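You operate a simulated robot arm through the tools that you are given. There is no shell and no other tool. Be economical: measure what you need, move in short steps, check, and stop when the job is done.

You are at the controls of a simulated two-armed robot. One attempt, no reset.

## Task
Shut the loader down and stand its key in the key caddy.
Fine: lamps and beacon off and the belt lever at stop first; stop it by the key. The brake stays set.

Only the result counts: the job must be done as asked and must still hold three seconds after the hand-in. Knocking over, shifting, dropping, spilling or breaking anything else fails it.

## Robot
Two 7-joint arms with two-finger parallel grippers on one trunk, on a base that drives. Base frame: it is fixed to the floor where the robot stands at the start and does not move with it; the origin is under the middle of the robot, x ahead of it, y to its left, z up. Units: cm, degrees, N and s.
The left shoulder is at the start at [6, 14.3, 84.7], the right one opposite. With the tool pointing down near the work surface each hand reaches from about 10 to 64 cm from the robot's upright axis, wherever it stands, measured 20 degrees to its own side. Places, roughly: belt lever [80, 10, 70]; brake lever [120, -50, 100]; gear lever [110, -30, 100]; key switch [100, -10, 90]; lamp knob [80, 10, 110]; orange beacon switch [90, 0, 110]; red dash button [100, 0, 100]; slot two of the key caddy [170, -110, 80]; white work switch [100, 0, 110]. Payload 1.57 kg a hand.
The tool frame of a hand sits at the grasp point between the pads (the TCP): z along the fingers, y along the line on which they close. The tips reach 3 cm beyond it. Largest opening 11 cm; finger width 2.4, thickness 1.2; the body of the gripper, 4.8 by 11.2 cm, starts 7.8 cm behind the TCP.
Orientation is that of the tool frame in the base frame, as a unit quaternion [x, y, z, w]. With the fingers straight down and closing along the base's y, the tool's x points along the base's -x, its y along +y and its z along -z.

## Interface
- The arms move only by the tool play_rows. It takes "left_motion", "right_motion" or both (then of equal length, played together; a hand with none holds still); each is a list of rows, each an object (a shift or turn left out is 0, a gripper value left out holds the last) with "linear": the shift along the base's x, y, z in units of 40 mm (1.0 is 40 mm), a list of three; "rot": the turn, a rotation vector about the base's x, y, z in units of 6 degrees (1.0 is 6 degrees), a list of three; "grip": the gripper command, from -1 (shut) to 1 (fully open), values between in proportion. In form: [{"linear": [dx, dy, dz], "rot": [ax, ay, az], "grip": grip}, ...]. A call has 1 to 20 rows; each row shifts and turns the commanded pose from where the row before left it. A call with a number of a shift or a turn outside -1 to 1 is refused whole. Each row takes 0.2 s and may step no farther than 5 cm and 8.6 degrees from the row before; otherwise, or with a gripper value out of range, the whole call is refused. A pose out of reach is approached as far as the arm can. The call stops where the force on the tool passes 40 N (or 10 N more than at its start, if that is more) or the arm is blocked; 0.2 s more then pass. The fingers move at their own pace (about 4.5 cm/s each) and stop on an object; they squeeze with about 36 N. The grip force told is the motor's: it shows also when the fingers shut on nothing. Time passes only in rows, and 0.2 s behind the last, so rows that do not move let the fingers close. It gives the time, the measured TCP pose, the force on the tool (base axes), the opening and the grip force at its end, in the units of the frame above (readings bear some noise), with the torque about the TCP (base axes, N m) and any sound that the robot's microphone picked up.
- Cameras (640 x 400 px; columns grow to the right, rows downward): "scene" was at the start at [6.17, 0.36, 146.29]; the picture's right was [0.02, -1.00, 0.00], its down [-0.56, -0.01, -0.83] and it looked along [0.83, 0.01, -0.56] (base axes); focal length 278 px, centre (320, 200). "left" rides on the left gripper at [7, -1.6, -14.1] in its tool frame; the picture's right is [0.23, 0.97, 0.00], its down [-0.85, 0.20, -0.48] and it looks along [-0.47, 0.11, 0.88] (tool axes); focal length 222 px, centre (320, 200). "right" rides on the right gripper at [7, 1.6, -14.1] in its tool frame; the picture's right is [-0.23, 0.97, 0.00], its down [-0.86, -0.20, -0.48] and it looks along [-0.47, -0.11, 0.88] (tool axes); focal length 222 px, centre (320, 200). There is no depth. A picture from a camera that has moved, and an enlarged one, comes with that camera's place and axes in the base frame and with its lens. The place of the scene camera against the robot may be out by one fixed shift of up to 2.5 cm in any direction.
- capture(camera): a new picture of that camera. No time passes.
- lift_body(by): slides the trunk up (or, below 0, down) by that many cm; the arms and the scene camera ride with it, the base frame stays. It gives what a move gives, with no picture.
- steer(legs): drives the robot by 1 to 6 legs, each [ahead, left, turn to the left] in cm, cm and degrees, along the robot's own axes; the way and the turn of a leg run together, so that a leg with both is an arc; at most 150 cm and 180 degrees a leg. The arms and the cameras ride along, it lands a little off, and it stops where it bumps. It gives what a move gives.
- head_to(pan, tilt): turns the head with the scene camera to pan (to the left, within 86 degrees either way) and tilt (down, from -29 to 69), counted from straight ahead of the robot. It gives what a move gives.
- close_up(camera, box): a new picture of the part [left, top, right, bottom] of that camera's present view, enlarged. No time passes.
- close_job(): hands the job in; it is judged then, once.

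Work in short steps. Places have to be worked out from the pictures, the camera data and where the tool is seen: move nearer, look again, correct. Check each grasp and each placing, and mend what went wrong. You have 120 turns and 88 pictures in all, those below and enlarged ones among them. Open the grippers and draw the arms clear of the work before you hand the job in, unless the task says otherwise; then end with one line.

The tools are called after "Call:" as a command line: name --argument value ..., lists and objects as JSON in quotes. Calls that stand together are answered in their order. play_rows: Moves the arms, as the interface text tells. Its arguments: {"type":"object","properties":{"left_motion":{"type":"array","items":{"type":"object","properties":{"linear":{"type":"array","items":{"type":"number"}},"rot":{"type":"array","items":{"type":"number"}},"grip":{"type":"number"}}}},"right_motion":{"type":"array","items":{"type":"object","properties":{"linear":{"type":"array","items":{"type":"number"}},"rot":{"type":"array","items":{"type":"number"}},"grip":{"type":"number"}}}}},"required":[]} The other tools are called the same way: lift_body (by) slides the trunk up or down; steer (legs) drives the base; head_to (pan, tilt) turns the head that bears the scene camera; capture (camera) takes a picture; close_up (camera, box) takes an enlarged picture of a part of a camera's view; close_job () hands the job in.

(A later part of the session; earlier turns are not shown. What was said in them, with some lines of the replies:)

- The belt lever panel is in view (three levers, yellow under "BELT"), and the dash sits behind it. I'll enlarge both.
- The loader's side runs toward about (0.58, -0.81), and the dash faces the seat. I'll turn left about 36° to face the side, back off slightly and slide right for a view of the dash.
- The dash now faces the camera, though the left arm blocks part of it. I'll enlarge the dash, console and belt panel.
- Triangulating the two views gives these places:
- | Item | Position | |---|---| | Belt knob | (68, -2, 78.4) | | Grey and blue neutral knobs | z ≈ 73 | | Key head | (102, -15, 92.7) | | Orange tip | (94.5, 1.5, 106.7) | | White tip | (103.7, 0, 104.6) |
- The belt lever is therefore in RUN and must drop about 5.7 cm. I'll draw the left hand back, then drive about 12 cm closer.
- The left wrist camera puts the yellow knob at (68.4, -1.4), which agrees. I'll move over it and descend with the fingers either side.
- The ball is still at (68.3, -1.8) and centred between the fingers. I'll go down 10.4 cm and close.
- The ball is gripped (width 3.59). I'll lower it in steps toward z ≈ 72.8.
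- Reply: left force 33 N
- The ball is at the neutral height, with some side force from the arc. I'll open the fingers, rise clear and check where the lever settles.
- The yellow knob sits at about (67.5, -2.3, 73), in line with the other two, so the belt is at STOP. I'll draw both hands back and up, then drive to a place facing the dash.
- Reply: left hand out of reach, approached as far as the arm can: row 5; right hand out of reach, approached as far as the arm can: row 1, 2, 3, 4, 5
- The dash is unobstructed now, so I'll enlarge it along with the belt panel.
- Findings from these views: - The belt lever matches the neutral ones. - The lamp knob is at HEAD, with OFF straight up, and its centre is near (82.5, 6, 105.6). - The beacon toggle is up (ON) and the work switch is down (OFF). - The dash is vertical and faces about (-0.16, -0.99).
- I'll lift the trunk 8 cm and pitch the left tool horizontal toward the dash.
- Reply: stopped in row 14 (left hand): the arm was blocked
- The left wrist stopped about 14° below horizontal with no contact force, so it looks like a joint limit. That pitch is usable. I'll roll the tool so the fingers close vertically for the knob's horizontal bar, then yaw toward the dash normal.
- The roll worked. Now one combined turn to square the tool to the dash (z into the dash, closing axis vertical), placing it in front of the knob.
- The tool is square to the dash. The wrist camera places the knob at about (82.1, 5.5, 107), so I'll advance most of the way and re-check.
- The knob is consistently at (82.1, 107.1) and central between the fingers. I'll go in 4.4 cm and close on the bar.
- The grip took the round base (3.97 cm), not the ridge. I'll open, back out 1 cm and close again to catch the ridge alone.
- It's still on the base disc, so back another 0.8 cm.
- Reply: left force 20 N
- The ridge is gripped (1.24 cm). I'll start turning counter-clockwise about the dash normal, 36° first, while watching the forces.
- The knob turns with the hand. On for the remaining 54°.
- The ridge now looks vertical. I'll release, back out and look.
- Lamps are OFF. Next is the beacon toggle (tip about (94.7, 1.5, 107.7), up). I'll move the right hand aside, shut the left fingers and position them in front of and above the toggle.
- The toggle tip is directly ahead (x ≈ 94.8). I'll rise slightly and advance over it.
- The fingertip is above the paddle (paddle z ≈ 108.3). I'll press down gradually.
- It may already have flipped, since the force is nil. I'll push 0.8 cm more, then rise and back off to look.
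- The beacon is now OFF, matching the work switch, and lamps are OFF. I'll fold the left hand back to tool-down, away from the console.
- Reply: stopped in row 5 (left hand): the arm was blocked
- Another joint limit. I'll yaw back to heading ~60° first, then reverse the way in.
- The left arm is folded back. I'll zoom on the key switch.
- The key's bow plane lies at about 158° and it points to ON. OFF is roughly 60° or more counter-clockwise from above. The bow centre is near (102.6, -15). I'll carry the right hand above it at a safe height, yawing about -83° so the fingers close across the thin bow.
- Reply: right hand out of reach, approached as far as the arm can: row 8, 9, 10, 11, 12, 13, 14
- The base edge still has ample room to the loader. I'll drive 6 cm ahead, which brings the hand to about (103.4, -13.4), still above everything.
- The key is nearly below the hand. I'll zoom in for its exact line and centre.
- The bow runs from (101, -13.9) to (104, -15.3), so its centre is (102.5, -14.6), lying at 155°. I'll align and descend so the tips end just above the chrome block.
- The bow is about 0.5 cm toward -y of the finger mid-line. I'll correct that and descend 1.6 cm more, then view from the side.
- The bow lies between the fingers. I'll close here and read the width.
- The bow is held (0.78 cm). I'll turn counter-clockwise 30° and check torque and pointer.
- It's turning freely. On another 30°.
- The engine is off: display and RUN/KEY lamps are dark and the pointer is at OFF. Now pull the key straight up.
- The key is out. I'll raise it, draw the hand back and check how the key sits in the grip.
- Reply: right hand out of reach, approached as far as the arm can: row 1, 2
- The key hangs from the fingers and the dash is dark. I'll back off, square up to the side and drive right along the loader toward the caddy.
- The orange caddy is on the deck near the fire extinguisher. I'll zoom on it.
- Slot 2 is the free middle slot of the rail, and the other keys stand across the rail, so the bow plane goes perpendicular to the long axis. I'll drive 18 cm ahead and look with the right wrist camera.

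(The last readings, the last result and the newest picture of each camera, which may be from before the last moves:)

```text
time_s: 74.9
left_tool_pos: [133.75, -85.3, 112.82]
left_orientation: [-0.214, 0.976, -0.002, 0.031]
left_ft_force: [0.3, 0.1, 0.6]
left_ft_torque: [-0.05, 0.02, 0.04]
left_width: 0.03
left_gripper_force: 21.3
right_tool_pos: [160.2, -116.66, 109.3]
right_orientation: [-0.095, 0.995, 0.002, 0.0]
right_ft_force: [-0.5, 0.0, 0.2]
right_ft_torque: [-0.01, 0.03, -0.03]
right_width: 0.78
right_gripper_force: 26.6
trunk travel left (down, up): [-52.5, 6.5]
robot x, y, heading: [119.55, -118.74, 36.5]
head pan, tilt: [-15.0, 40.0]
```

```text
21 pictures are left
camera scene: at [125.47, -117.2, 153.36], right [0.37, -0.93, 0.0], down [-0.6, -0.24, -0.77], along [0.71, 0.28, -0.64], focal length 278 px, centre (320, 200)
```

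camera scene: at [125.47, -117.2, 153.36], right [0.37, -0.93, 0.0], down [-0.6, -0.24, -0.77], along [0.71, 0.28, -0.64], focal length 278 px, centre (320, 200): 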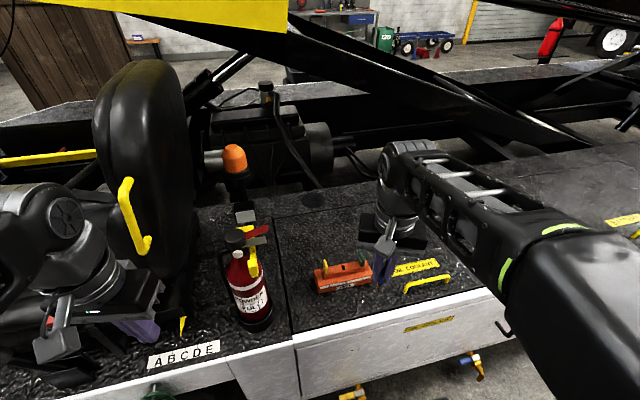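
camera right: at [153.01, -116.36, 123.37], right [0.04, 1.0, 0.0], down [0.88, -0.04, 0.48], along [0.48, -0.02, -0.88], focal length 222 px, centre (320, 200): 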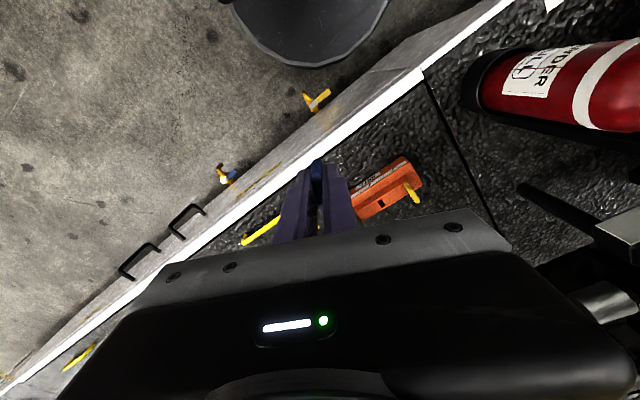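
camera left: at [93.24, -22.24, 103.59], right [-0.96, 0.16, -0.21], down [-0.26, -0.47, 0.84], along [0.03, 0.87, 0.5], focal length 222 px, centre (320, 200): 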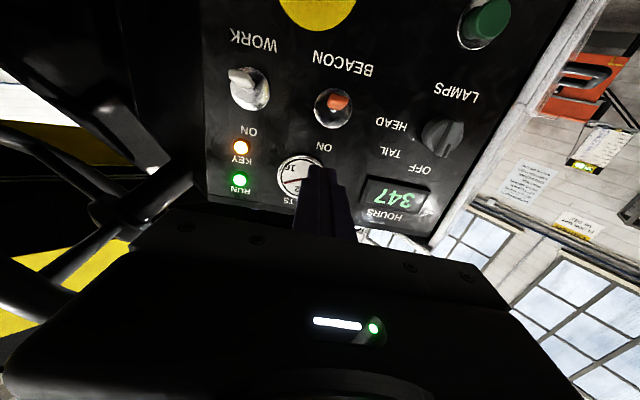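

Triangulating puts slot 2 near (174.7, -105.4, 85). I'll yaw +26° so the bow plane lies across the caddy and hover the key above it.

Call:
play_rows --right_motion '[{"linear": [0.72, 0.56, -0.3], "rot": [0, 0, 0.88]}, {"linear": [0.72, 0.56, -0.3], "rot": [0, 0, 0.88]}, {"linear": [0.72, 0.56, -0.3], "rot": [0, 0, 0.88]}, {"linear": [0.72, 0.56, -0.3], "rot": [0, 0, 0.88]}, {"linear": [0.72, 0.56, -0.3], "rot": [0, 0, 0.88]}, {}]'

Call:
capture --camera "right"

Call:
close_up --camera "right" --box '[256, 110, 384, 190]'

```text
time_s: 76.3
left_tool_pos: [133.44, -85.44, 112.92]
left_orientation: [-0.213, 0.976, -0.002, 0.032]
left_ft_force: [0.5, -0.3, 0.0]
left_ft_torque: [-0.01, -0.03, -0.02]
left_width: 0.03
left_gripper_force: 21.7
right_tool_pos: [174.38, -105.58, 103.36]
right_orientation: [-0.321, 0.947, 0.002, 0.0]
right_ft_force: [-0.4, 0.6, -0.5]
right_ft_torque: [0.03, 0.01, 0.05]
right_width: 0.82
right_gripper_force: 27.3
trunk travel left (down, up): [-52.5, 6.5]
robot x, y, heading: [119.65, -118.99, 36.4]
head pan, tilt: [-15.0, 40.0]
```

```text
20 pictures are left
camera right: at [167.86, -108.43, 117.33], right [-0.41, 0.91, 0.0], down [0.8, 0.36, 0.48], along [0.43, 0.2, -0.88], focal length 222 px, centre (320, 200)
```

right: 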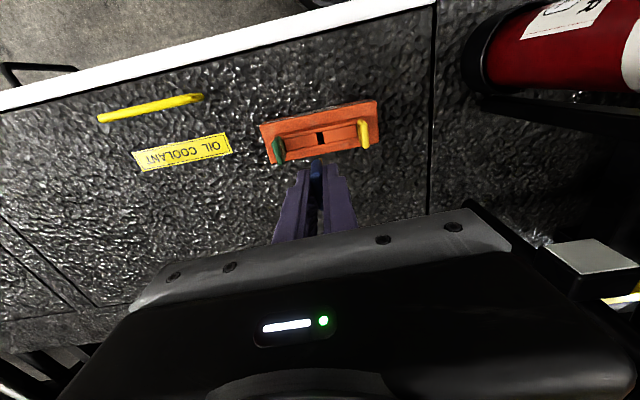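

```text
5.00 times, centred on (320, 150) of right
camera zoom: at [167.86, -108.43, 117.33], right [-0.41, 0.91, 0.0], down [0.8, 0.36, 0.48], along [0.43, 0.2, -0.88], focal length 1111 px, centre (320, 450)
```

zoom: 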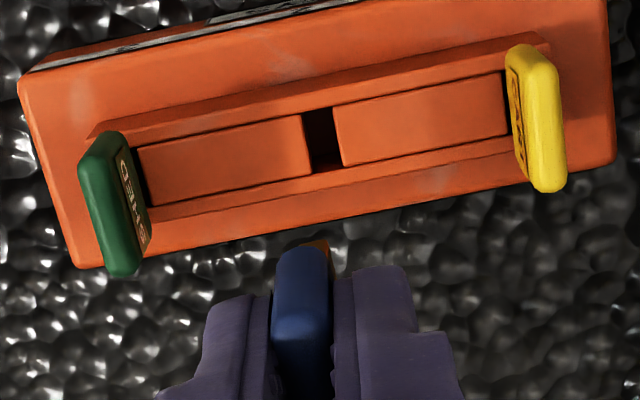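

In the wrist view, slot 2 is at (174.6, -105.1, ~84) with the caddy's cross direction at about 36°. I'll correct by a few millimetres and descend so the key tip is just above the rail.

Call:
play_rows --right_motion '[{"linear": [0.05, 0.11, 0], "rot": [0, 0, -0.15]}, {"linear": [0, 0, -0.8]}, {"linear": [0, 0, -0.8]}, {}, {}]'

Call:
close_up --camera "right" --box '[256, 110, 384, 190]'

Call:
close_up --camera "scene" --box '[304, 230, 400, 290]'

```text
time_s: 77.5
left_tool_pos: [133.57, -85.48, 112.78]
left_orientation: [-0.214, 0.976, -0.002, 0.032]
left_ft_force: [-0.8, 0.5, 0.2]
left_ft_torque: [-0.01, 0.02, 0.03]
left_width: 0.0
left_gripper_force: 21.0
right_tool_pos: [174.66, -105.09, 96.97]
right_orientation: [-0.312, 0.95, 0.002, 0.0]
right_ft_force: [0.2, 0.2, -1.3]
right_ft_torque: [0.0, 0.0, 0.01]
right_width: 0.77
right_gripper_force: 26.9
trunk travel left (down, up): [-52.5, 6.5]
robot x, y, heading: [119.78, -118.79, 36.7]
head pan, tilt: [-15.0, 40.0]
```

```text
5.00 times, centred on (320, 150) of right
camera zoom: at [168.19, -107.87, 110.97], right [-0.4, 0.92, 0.0], down [0.81, 0.35, 0.48], along [0.44, 0.19, -0.88], focal length 1111 px, centre (320, 450)
```

zoom: 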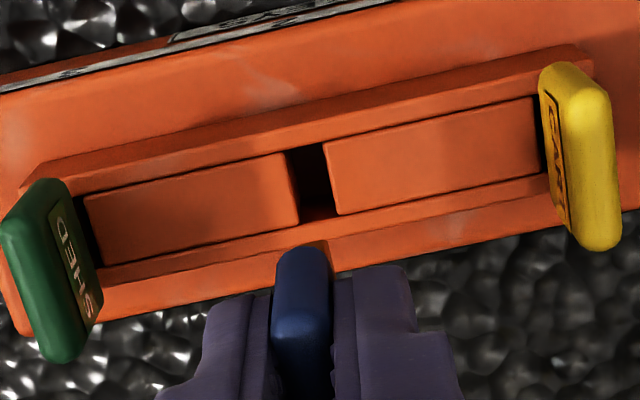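

```text
6.67 times, centred on (352, 260) of scene
camera zoom: at [125.36, -117.28, 153.36], right [0.37, -0.93, 0.0], down [-0.6, -0.24, -0.77], along [0.71, 0.28, -0.64], focal length 1855 px, centre (107, -200)
```

zoom: 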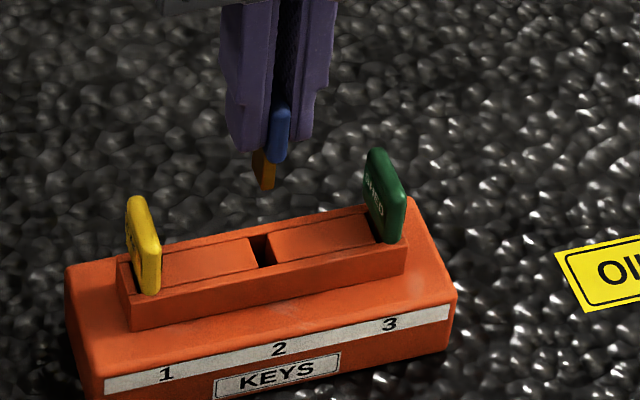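

Everything lines up: key tip at z ≈ 89.8, slot at about (174.58, -105.29, 85.3). I'll make a tiny shift, descend until the tip is at the slot mouth, and check.

Call:
play_rows --right_motion '[{"linear": [-0.015, -0.04, -0.3]}, {"linear": [0, 0, -0.4]}, {"linear": [0, 0, -0.3]}, {}, {}]'

Call:
close_up --camera "right" --box '[256, 110, 384, 190]'

Call:
close_up --camera "scene" --box '[320, 245, 368, 275]'

```text
time_s: 78.7
left_tool_pos: [133.58, -85.38, 112.83]
left_orientation: [-0.214, 0.976, -0.002, 0.032]
left_ft_force: [1.0, 0.1, -0.1]
left_ft_torque: [-0.02, -0.01, 0.01]
left_width: 0.01
left_gripper_force: 21.2
right_tool_pos: [174.49, -105.14, 92.89]
right_orientation: [-0.312, 0.95, 0.002, -0.001]
right_ft_force: [0.1, 0.7, -0.1]
right_ft_torque: [-0.01, -0.01, -0.01]
right_width: 0.77
right_gripper_force: 26.7
trunk travel left (down, up): [-52.5, 6.5]
robot x, y, heading: [119.89, -118.37, 36.7]
head pan, tilt: [-15.0, 40.0]
```

```text
5.00 times, centred on (320, 150) of right
camera zoom: at [168.03, -108.04, 106.97], right [-0.4, 0.92, 0.0], down [0.81, 0.35, 0.48], along [0.44, 0.19, -0.88], focal length 1111 px, centre (320, 450)
```

zoom: 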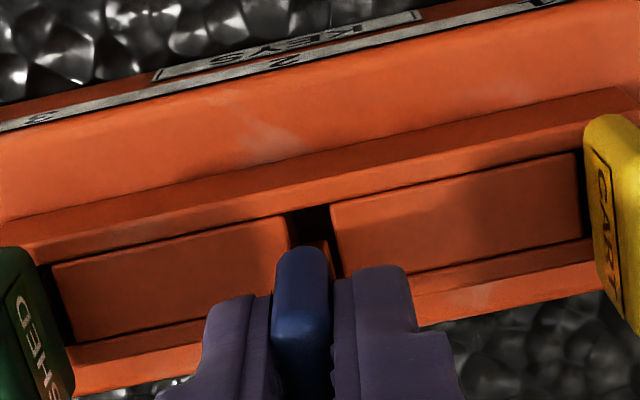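

```text
13.33 times, centred on (344, 260) of scene
camera zoom: at [125.36, -117.29, 153.36], right [0.37, -0.93, 0.0], down [-0.6, -0.24, -0.77], along [0.71, 0.28, -0.64], focal length 3710 px, centre (0, -600)
```

zoom: 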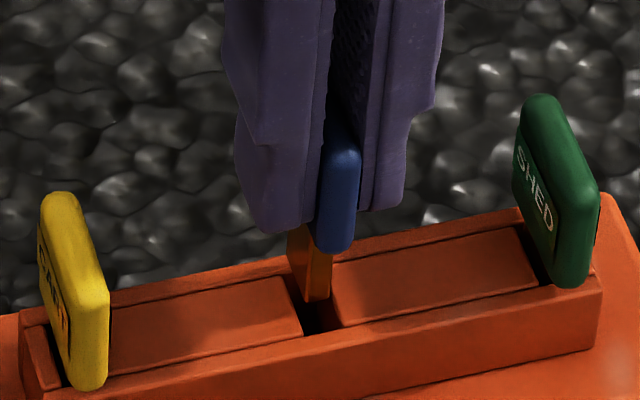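

The shank is at the slot mouth and aligned. I'll lower it slowly.

Call:
play_rows --right_motion '[{"linear": [0, 0, -0.1]}, {"linear": [0, 0, -0.1]}, {}]'

Call:
close_up --camera "scene" --box '[320, 245, 368, 275]'

```text
time_s: 79.5
left_tool_pos: [133.48, -85.58, 112.88]
left_orientation: [-0.213, 0.977, -0.002, 0.032]
left_ft_force: [-0.3, -0.3, 0.3]
left_ft_torque: [-0.03, -0.03, -0.03]
left_width: 0.01
left_gripper_force: 22.2
right_tool_pos: [174.5, -105.25, 92.43]
right_orientation: [-0.312, 0.95, 0.003, 0.003]
right_ft_force: [0.6, -1.5, 25.7]
right_ft_torque: [-0.01, -0.27, 0.0]
right_width: 0.79
right_gripper_force: 27.2
trunk travel left (down, up): [-52.5, 6.5]
robot x, y, heading: [119.63, -118.65, 36.5]
head pan, tilt: [-15.0, 40.0]
```

```text
13.33 times, centred on (344, 260) of scene
camera zoom: at [125.13, -117.38, 153.4], right [0.37, -0.93, 0.0], down [-0.6, -0.24, -0.77], along [0.71, 0.28, -0.64], focal length 3710 px, centre (0, -600)
```

zoom: 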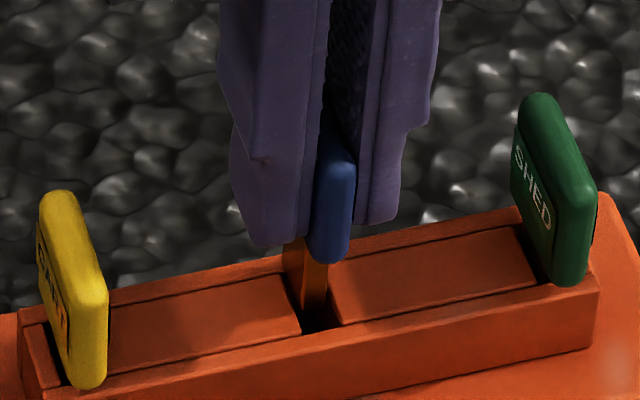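

Contact force is 25 N, and its torque puts the contact on the far rim, about +1 cm in x. I'll raise slightly, shift about 0.35 cm toward the robot and try again.

Call:
play_rows --right_motion '[{"linear": [0, 0, 0.2]}, {"linear": [-0.07, -0.05, 0]}, {"linear": [0, 0, -0.1]}, {"linear": [0, 0, -0.1]}, {"linear": [0, 0, -0.07]}, {}]'

Call:
close_up --camera "scene" --box '[320, 245, 368, 275]'

```text
time_s: 80.9
left_tool_pos: [133.55, -85.51, 112.78]
left_orientation: [-0.213, 0.977, -0.003, 0.032]
left_ft_force: [0.1, 1.1, 0.0]
left_ft_torque: [0.0, 0.01, 0.0]
left_width: 0.0
left_gripper_force: 21.3
right_tool_pos: [174.24, -105.43, 91.92]
right_orientation: [-0.313, 0.95, 0.002, -0.001]
right_ft_force: [-0.1, 0.1, -0.4]
right_ft_torque: [-0.05, -0.03, 0.02]
right_width: 0.78
right_gripper_force: 27.0
trunk travel left (down, up): [-52.5, 6.5]
robot x, y, heading: [119.32, -118.84, 36.5]
head pan, tilt: [-15.0, 40.0]
```

```text
13.33 times, centred on (344, 260) of scene
camera zoom: at [125.35, -117.29, 153.36], right [0.37, -0.93, 0.0], down [-0.6, -0.24, -0.77], along [0.71, 0.28, -0.64], focal length 3710 px, centre (0, -600)
```

zoom: 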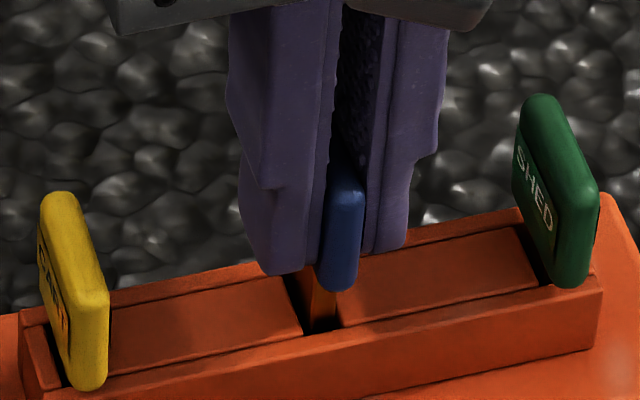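

The shank has entered with no force. On down until the bow seats.

Call:
play_rows --right_motion '[{"linear": [0, 0, -0.1]}, {"linear": [0, 0, -0.1]}, {"linear": [0, 0, -0.06]}, {}]'

Call:
close_up --camera "scene" --box '[320, 245, 368, 275]'

```text
time_s: 81.9
left_tool_pos: [133.59, -85.47, 112.8]
left_orientation: [-0.214, 0.976, -0.002, 0.032]
left_ft_force: [-0.5, 0.4, 0.1]
left_ft_torque: [0.01, 0.03, -0.01]
left_width: 0.01
left_gripper_force: 21.2
right_tool_pos: [174.26, -105.6, 90.84]
right_orientation: [-0.312, 0.95, 0.003, -0.001]
right_ft_force: [0.4, 0.0, -2.7]
right_ft_torque: [-0.01, -0.01, -0.01]
right_width: 0.77
right_gripper_force: 26.6
trunk travel left (down, up): [-52.5, 6.5]
robot x, y, heading: [119.67, -118.88, 36.7]
head pan, tilt: [-15.0, 40.0]
```

```text
13.33 times, centred on (344, 260) of scene
camera zoom: at [125.36, -117.29, 153.36], right [0.37, -0.93, 0.0], down [-0.6, -0.24, -0.77], along [0.71, 0.28, -0.64], focal length 3710 px, centre (0, -600)
```

zoom: 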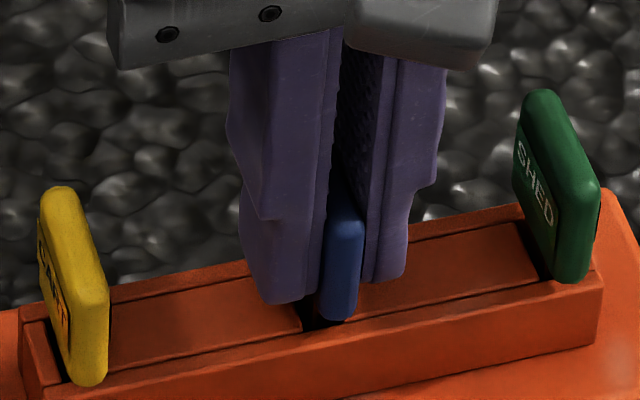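

It's nearly seated. A little further until contact shows.

Call:
play_rows --right_motion '[{"linear": [0, 0, -0.06]}, {"linear": [0, 0, -0.06]}, {}]'

```text
time_s: 82.7
left_tool_pos: [133.58, -85.43, 112.71]
left_orientation: [-0.213, 0.976, -0.002, 0.031]
left_ft_force: [-0.3, 0.8, 0.2]
left_ft_torque: [0.0, -0.01, 0.0]
left_width: 0.0
left_gripper_force: 21.3
right_tool_pos: [174.29, -105.53, 90.44]
right_orientation: [-0.313, 0.95, 0.002, 0.0]
right_ft_force: [0.8, 0.0, -0.2]
right_ft_torque: [-0.01, 0.0, -0.02]
right_width: 0.79
right_gripper_force: 27.0
trunk travel left (down, up): [-52.5, 6.5]
robot x, y, heading: [119.4, -118.98, 36.7]
head pan, tilt: [-15.0, 40.0]
```

There's no contact yet, so I'll go on in small steps.

Call:
play_rows --right_motion '[{"linear": [0, 0, -0.05]}, {"linear": [0, 0, -0.05]}, {"linear": [0, 0, -0.05]}, {}]'

Call:
close_up --camera "scene" --box '[320, 245, 368, 275]'

```text
time_s: 83.7
left_tool_pos: [133.39, -85.45, 112.89]
left_orientation: [-0.213, 0.976, -0.002, 0.032]
left_ft_force: [-0.3, 0.2, 0.0]
left_ft_torque: [-0.02, -0.04, 0.0]
left_width: 0.0
left_gripper_force: 21.3
right_tool_pos: [174.28, -105.44, 90.1]
right_orientation: [-0.312, 0.95, 0.003, 0.005]
right_ft_force: [4.5, -2.1, 37.3]
right_ft_torque: [-0.18, -0.17, -0.03]
right_width: 0.8
right_gripper_force: 27.1
trunk travel left (down, up): [-52.5, 6.5]
robot x, y, heading: [119.36, -119.05, 36.6]
head pan, tilt: [-15.0, 40.0]
```

```text
13.33 times, centred on (344, 260) of scene
camera zoom: at [125.07, -117.4, 153.42], right [0.37, -0.93, 0.0], down [-0.6, -0.24, -0.77], along [0.71, 0.28, -0.64], focal length 3710 px, centre (0, -600)
```

zoom: 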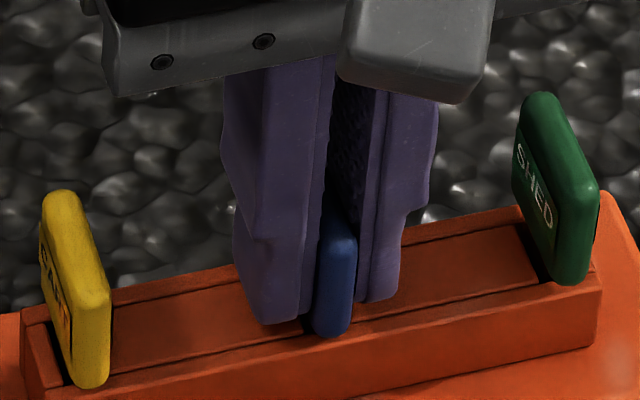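

It's seated (37 N, bow on the rail). I'll ease off, open just enough to clear the neighbouring keys and lift straight up.

Call:
play_rows --right_motion '[{"linear": [0, 0, 0.03]}, {"grip": -0.6}, {}, {}, {"linear": [0, 0, 0.3]}, {"linear": [0, 0, 0.6]}, {"linear": [0, 0, 0.8]}, {"linear": [0, 0, 0.8]}, {}]'

Call:
close_up --camera "scene" --box '[304, 230, 400, 290]'

Call:
capture --camera "right"

```text
time_s: 85.7
left_tool_pos: [133.54, -85.36, 112.78]
left_orientation: [-0.212, 0.977, -0.003, 0.032]
left_ft_force: [0.5, -0.3, 0.8]
left_ft_torque: [-0.02, -0.01, -0.02]
left_width: 0.01
left_gripper_force: 21.5
right_tool_pos: [174.21, -105.47, 99.98]
right_orientation: [-0.312, 0.95, 0.001, -0.001]
right_ft_force: [0.8, 0.4, 0.2]
right_ft_torque: [0.02, -0.01, 0.0]
right_width: 2.18
right_gripper_force: 0.1
trunk travel left (down, up): [-52.5, 6.5]
robot x, y, heading: [119.4, -118.35, 36.7]
head pan, tilt: [-15.0, 40.0]
```

```text
6.67 times, centred on (352, 260) of scene
camera zoom: at [125.37, -117.28, 153.36], right [0.37, -0.93, 0.0], down [-0.6, -0.24, -0.77], along [0.71, 0.28, -0.64], focal length 1855 px, centre (107, -200)
```

zoom: 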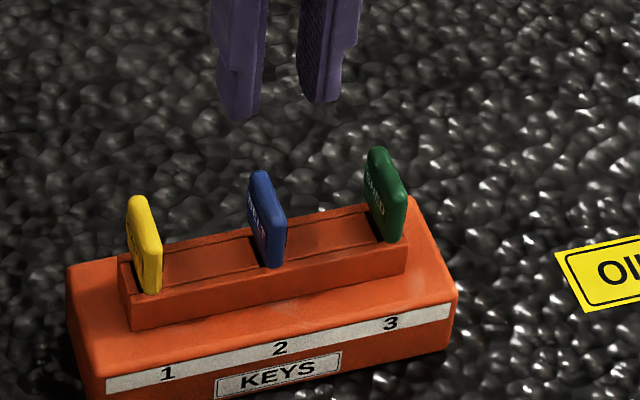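

```text
9 pictures are left
camera right: at [167.68, -108.26, 113.93], right [-0.4, 0.92, 0.0], down [0.81, 0.35, 0.48], along [0.44, 0.19, -0.88], focal length 222 px, centre (320, 200)
```

right: 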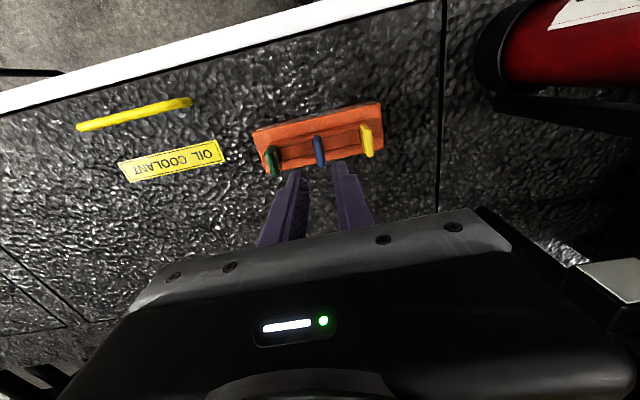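

The blue key stands in slot 2 level with its neighbours. I'll raise the right hand, back the robot away, open both grippers and look back at the dash and levers.

Call:
play_rows --right_motion '[{"linear": [-0.1, -0.1, 0.9]}, {"linear": [-0.3, -0.2, 0.5]}, {"linear": [-0.7, -0.5, 0]}, {"linear": [-0.7, -0.5, 0]}, {}]'

Call:
steer --legs '[[-28, 0, 0], [0, 60, 20]]'

Call:
play_rows --left_motion '[{"grip": 0.8}, {}, {}, {}, {}]' --right_motion '[{"grip": 0.8}, {}, {}, {}, {}]'

Call:
head_to --pan 0 --tilt 30

Call:
capture --camera "scene"

```text
time_s: 86.9
left_tool_pos: [133.63, -85.39, 112.75]
left_orientation: [-0.214, 0.976, -0.002, 0.03]
left_ft_force: [-0.8, -0.9, -0.1]
left_ft_torque: [0.01, 0.0, 0.02]
left_width: 0.0
left_gripper_force: 21.2
right_tool_pos: [167.13, -110.63, 105.37]
right_orientation: [-0.312, 0.95, 0.002, -0.001]
right_ft_force: [0.3, 0.1, 0.0]
right_ft_torque: [0.01, -0.01, 0.01]
right_width: 2.22
right_gripper_force: 0.1
trunk travel left (down, up): [-52.5, 6.5]
robot x, y, heading: [119.83, -118.94, 37.0]
head pan, tilt: [-15.0, 40.0]
```

```text
time_s: 91.8
left_tool_pos: [54.91, -58.37, 112.85]
left_orientation: [-0.381, 0.924, 0.004, 0.032]
left_ft_force: [-0.5, -0.9, 0.5]
left_ft_torque: [0.02, -0.01, 0.0]
left_width: 0.02
left_gripper_force: 21.2
right_tool_pos: [95.16, -70.49, 105.46]
right_orientation: [-0.474, 0.881, 0.002, 0.0]
right_ft_force: [0.5, 0.3, -0.1]
right_ft_torque: [0.01, -0.01, 0.01]
right_width: 2.2
right_gripper_force: 0.0
trunk travel left (down, up): [-52.5, 6.5]
robot x, y, heading: [53.25, -94.69, 56.8]
head pan, tilt: [-15.0, 40.0]
```

```text
time_s: 93.0
left_tool_pos: [54.85, -58.35, 112.7]
left_orientation: [-0.381, 0.924, 0.004, 0.032]
left_ft_force: [-0.3, -0.3, 0.7]
left_ft_torque: [0.02, 0.0, 0.01]
left_width: 9.92
left_gripper_force: 0.0
right_tool_pos: [95.18, -70.62, 105.5]
right_orientation: [-0.474, 0.88, 0.004, 0.0]
right_ft_force: [1.5, -0.5, 0.2]
right_ft_torque: [0.02, 0.0, -0.01]
right_width: 9.88
right_gripper_force: 0.0
trunk travel left (down, up): [-52.5, 6.5]
robot x, y, heading: [53.34, -94.87, 56.9]
head pan, tilt: [-15.0, 40.0]
```

```text
time_s: 93.8
left_tool_pos: [54.93, -58.43, 112.73]
left_orientation: [-0.381, 0.924, 0.003, 0.032]
left_ft_force: [-1.0, 0.2, 0.3]
left_ft_torque: [-0.01, -0.01, 0.01]
left_width: 9.89
left_gripper_force: 0.1
right_tool_pos: [95.18, -70.55, 105.44]
right_orientation: [-0.474, 0.88, 0.003, -0.001]
right_ft_force: [-0.6, -0.3, 0.4]
right_ft_torque: [-0.01, 0.01, 0.02]
right_width: 9.89
right_gripper_force: 0.1
trunk travel left (down, up): [-52.5, 6.5]
robot x, y, heading: [53.24, -94.83, 56.7]
head pan, tilt: [0.0, 30.0]
```

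```text
8 pictures are left
camera scene: at [56.92, -89.33, 154.9], right [0.84, -0.55, 0.0], down [-0.27, -0.42, -0.87], along [0.47, 0.72, -0.5], focal length 278 px, centre (320, 200)
```

scene: 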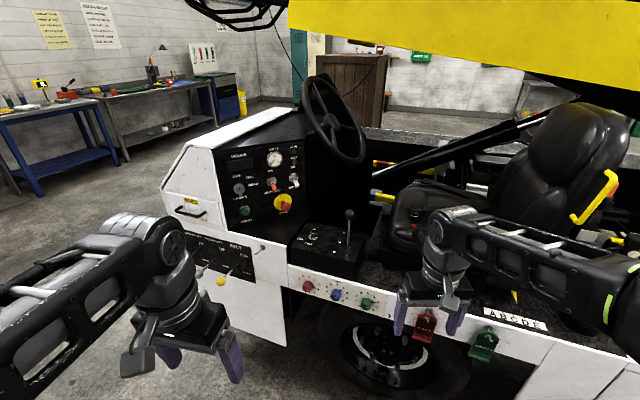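

One last check of the dash and lever panel.

Call:
close_up --camera "scene" --box '[220, 135, 316, 195]'

Call:
close_up --camera "scene" --box '[180, 220, 276, 280]'

Call:
close_up --camera "scene" --box '[280, 190, 440, 290]'

```text
6.67 times, centred on (268, 165) of scene
camera zoom: at [56.92, -89.33, 154.9], right [0.84, -0.55, 0.0], down [-0.27, -0.42, -0.87], along [0.47, 0.72, -0.5], focal length 1855 px, centre (667, 433)
```

zoom: 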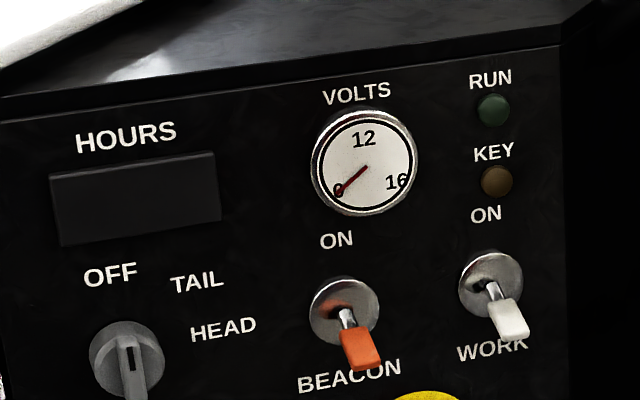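

```text
6.67 times, centred on (228, 250) of scene
camera zoom: at [56.92, -89.33, 154.9], right [0.84, -0.55, 0.0], down [-0.27, -0.42, -0.87], along [0.47, 0.72, -0.5], focal length 1855 px, centre (933, -133)
```

zoom: 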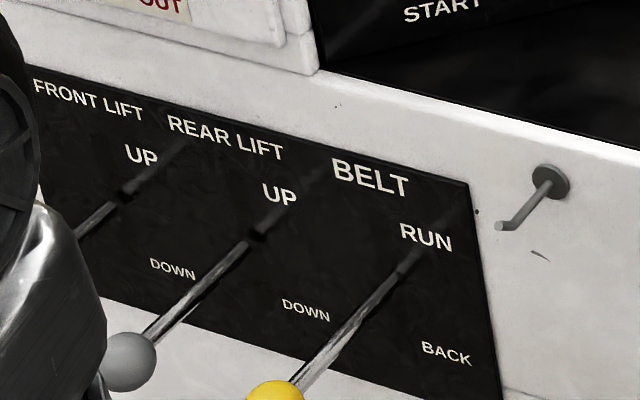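

```text
4.00 times, centred on (360, 240) of scene
camera zoom: at [56.92, -89.33, 154.9], right [0.84, -0.55, 0.0], down [-0.27, -0.42, -0.87], along [0.47, 0.72, -0.5], focal length 1113 px, centre (160, 40)
```

zoom: 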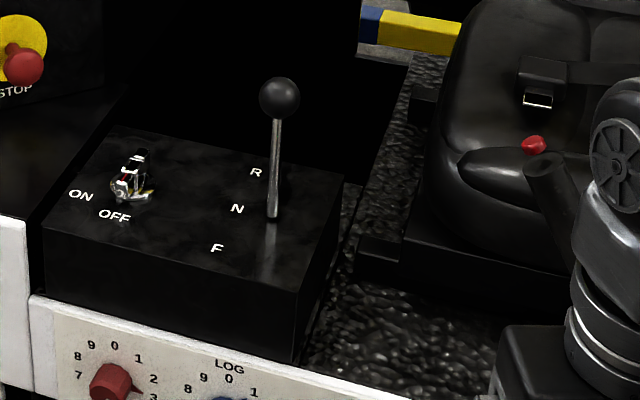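

Lamps, beacon and work switch are off, the belt lever is at stop, the switch is at OFF with the key out, and the gear and brake levers are untouched. Handing in.

Call:
close_job

```text
The job is handed in.
```

The loader is shut down by its key, with the belt lever at stop and the lamps and beacon off first; the key now stands in slot two of the key caddy, and I left the brake alone.
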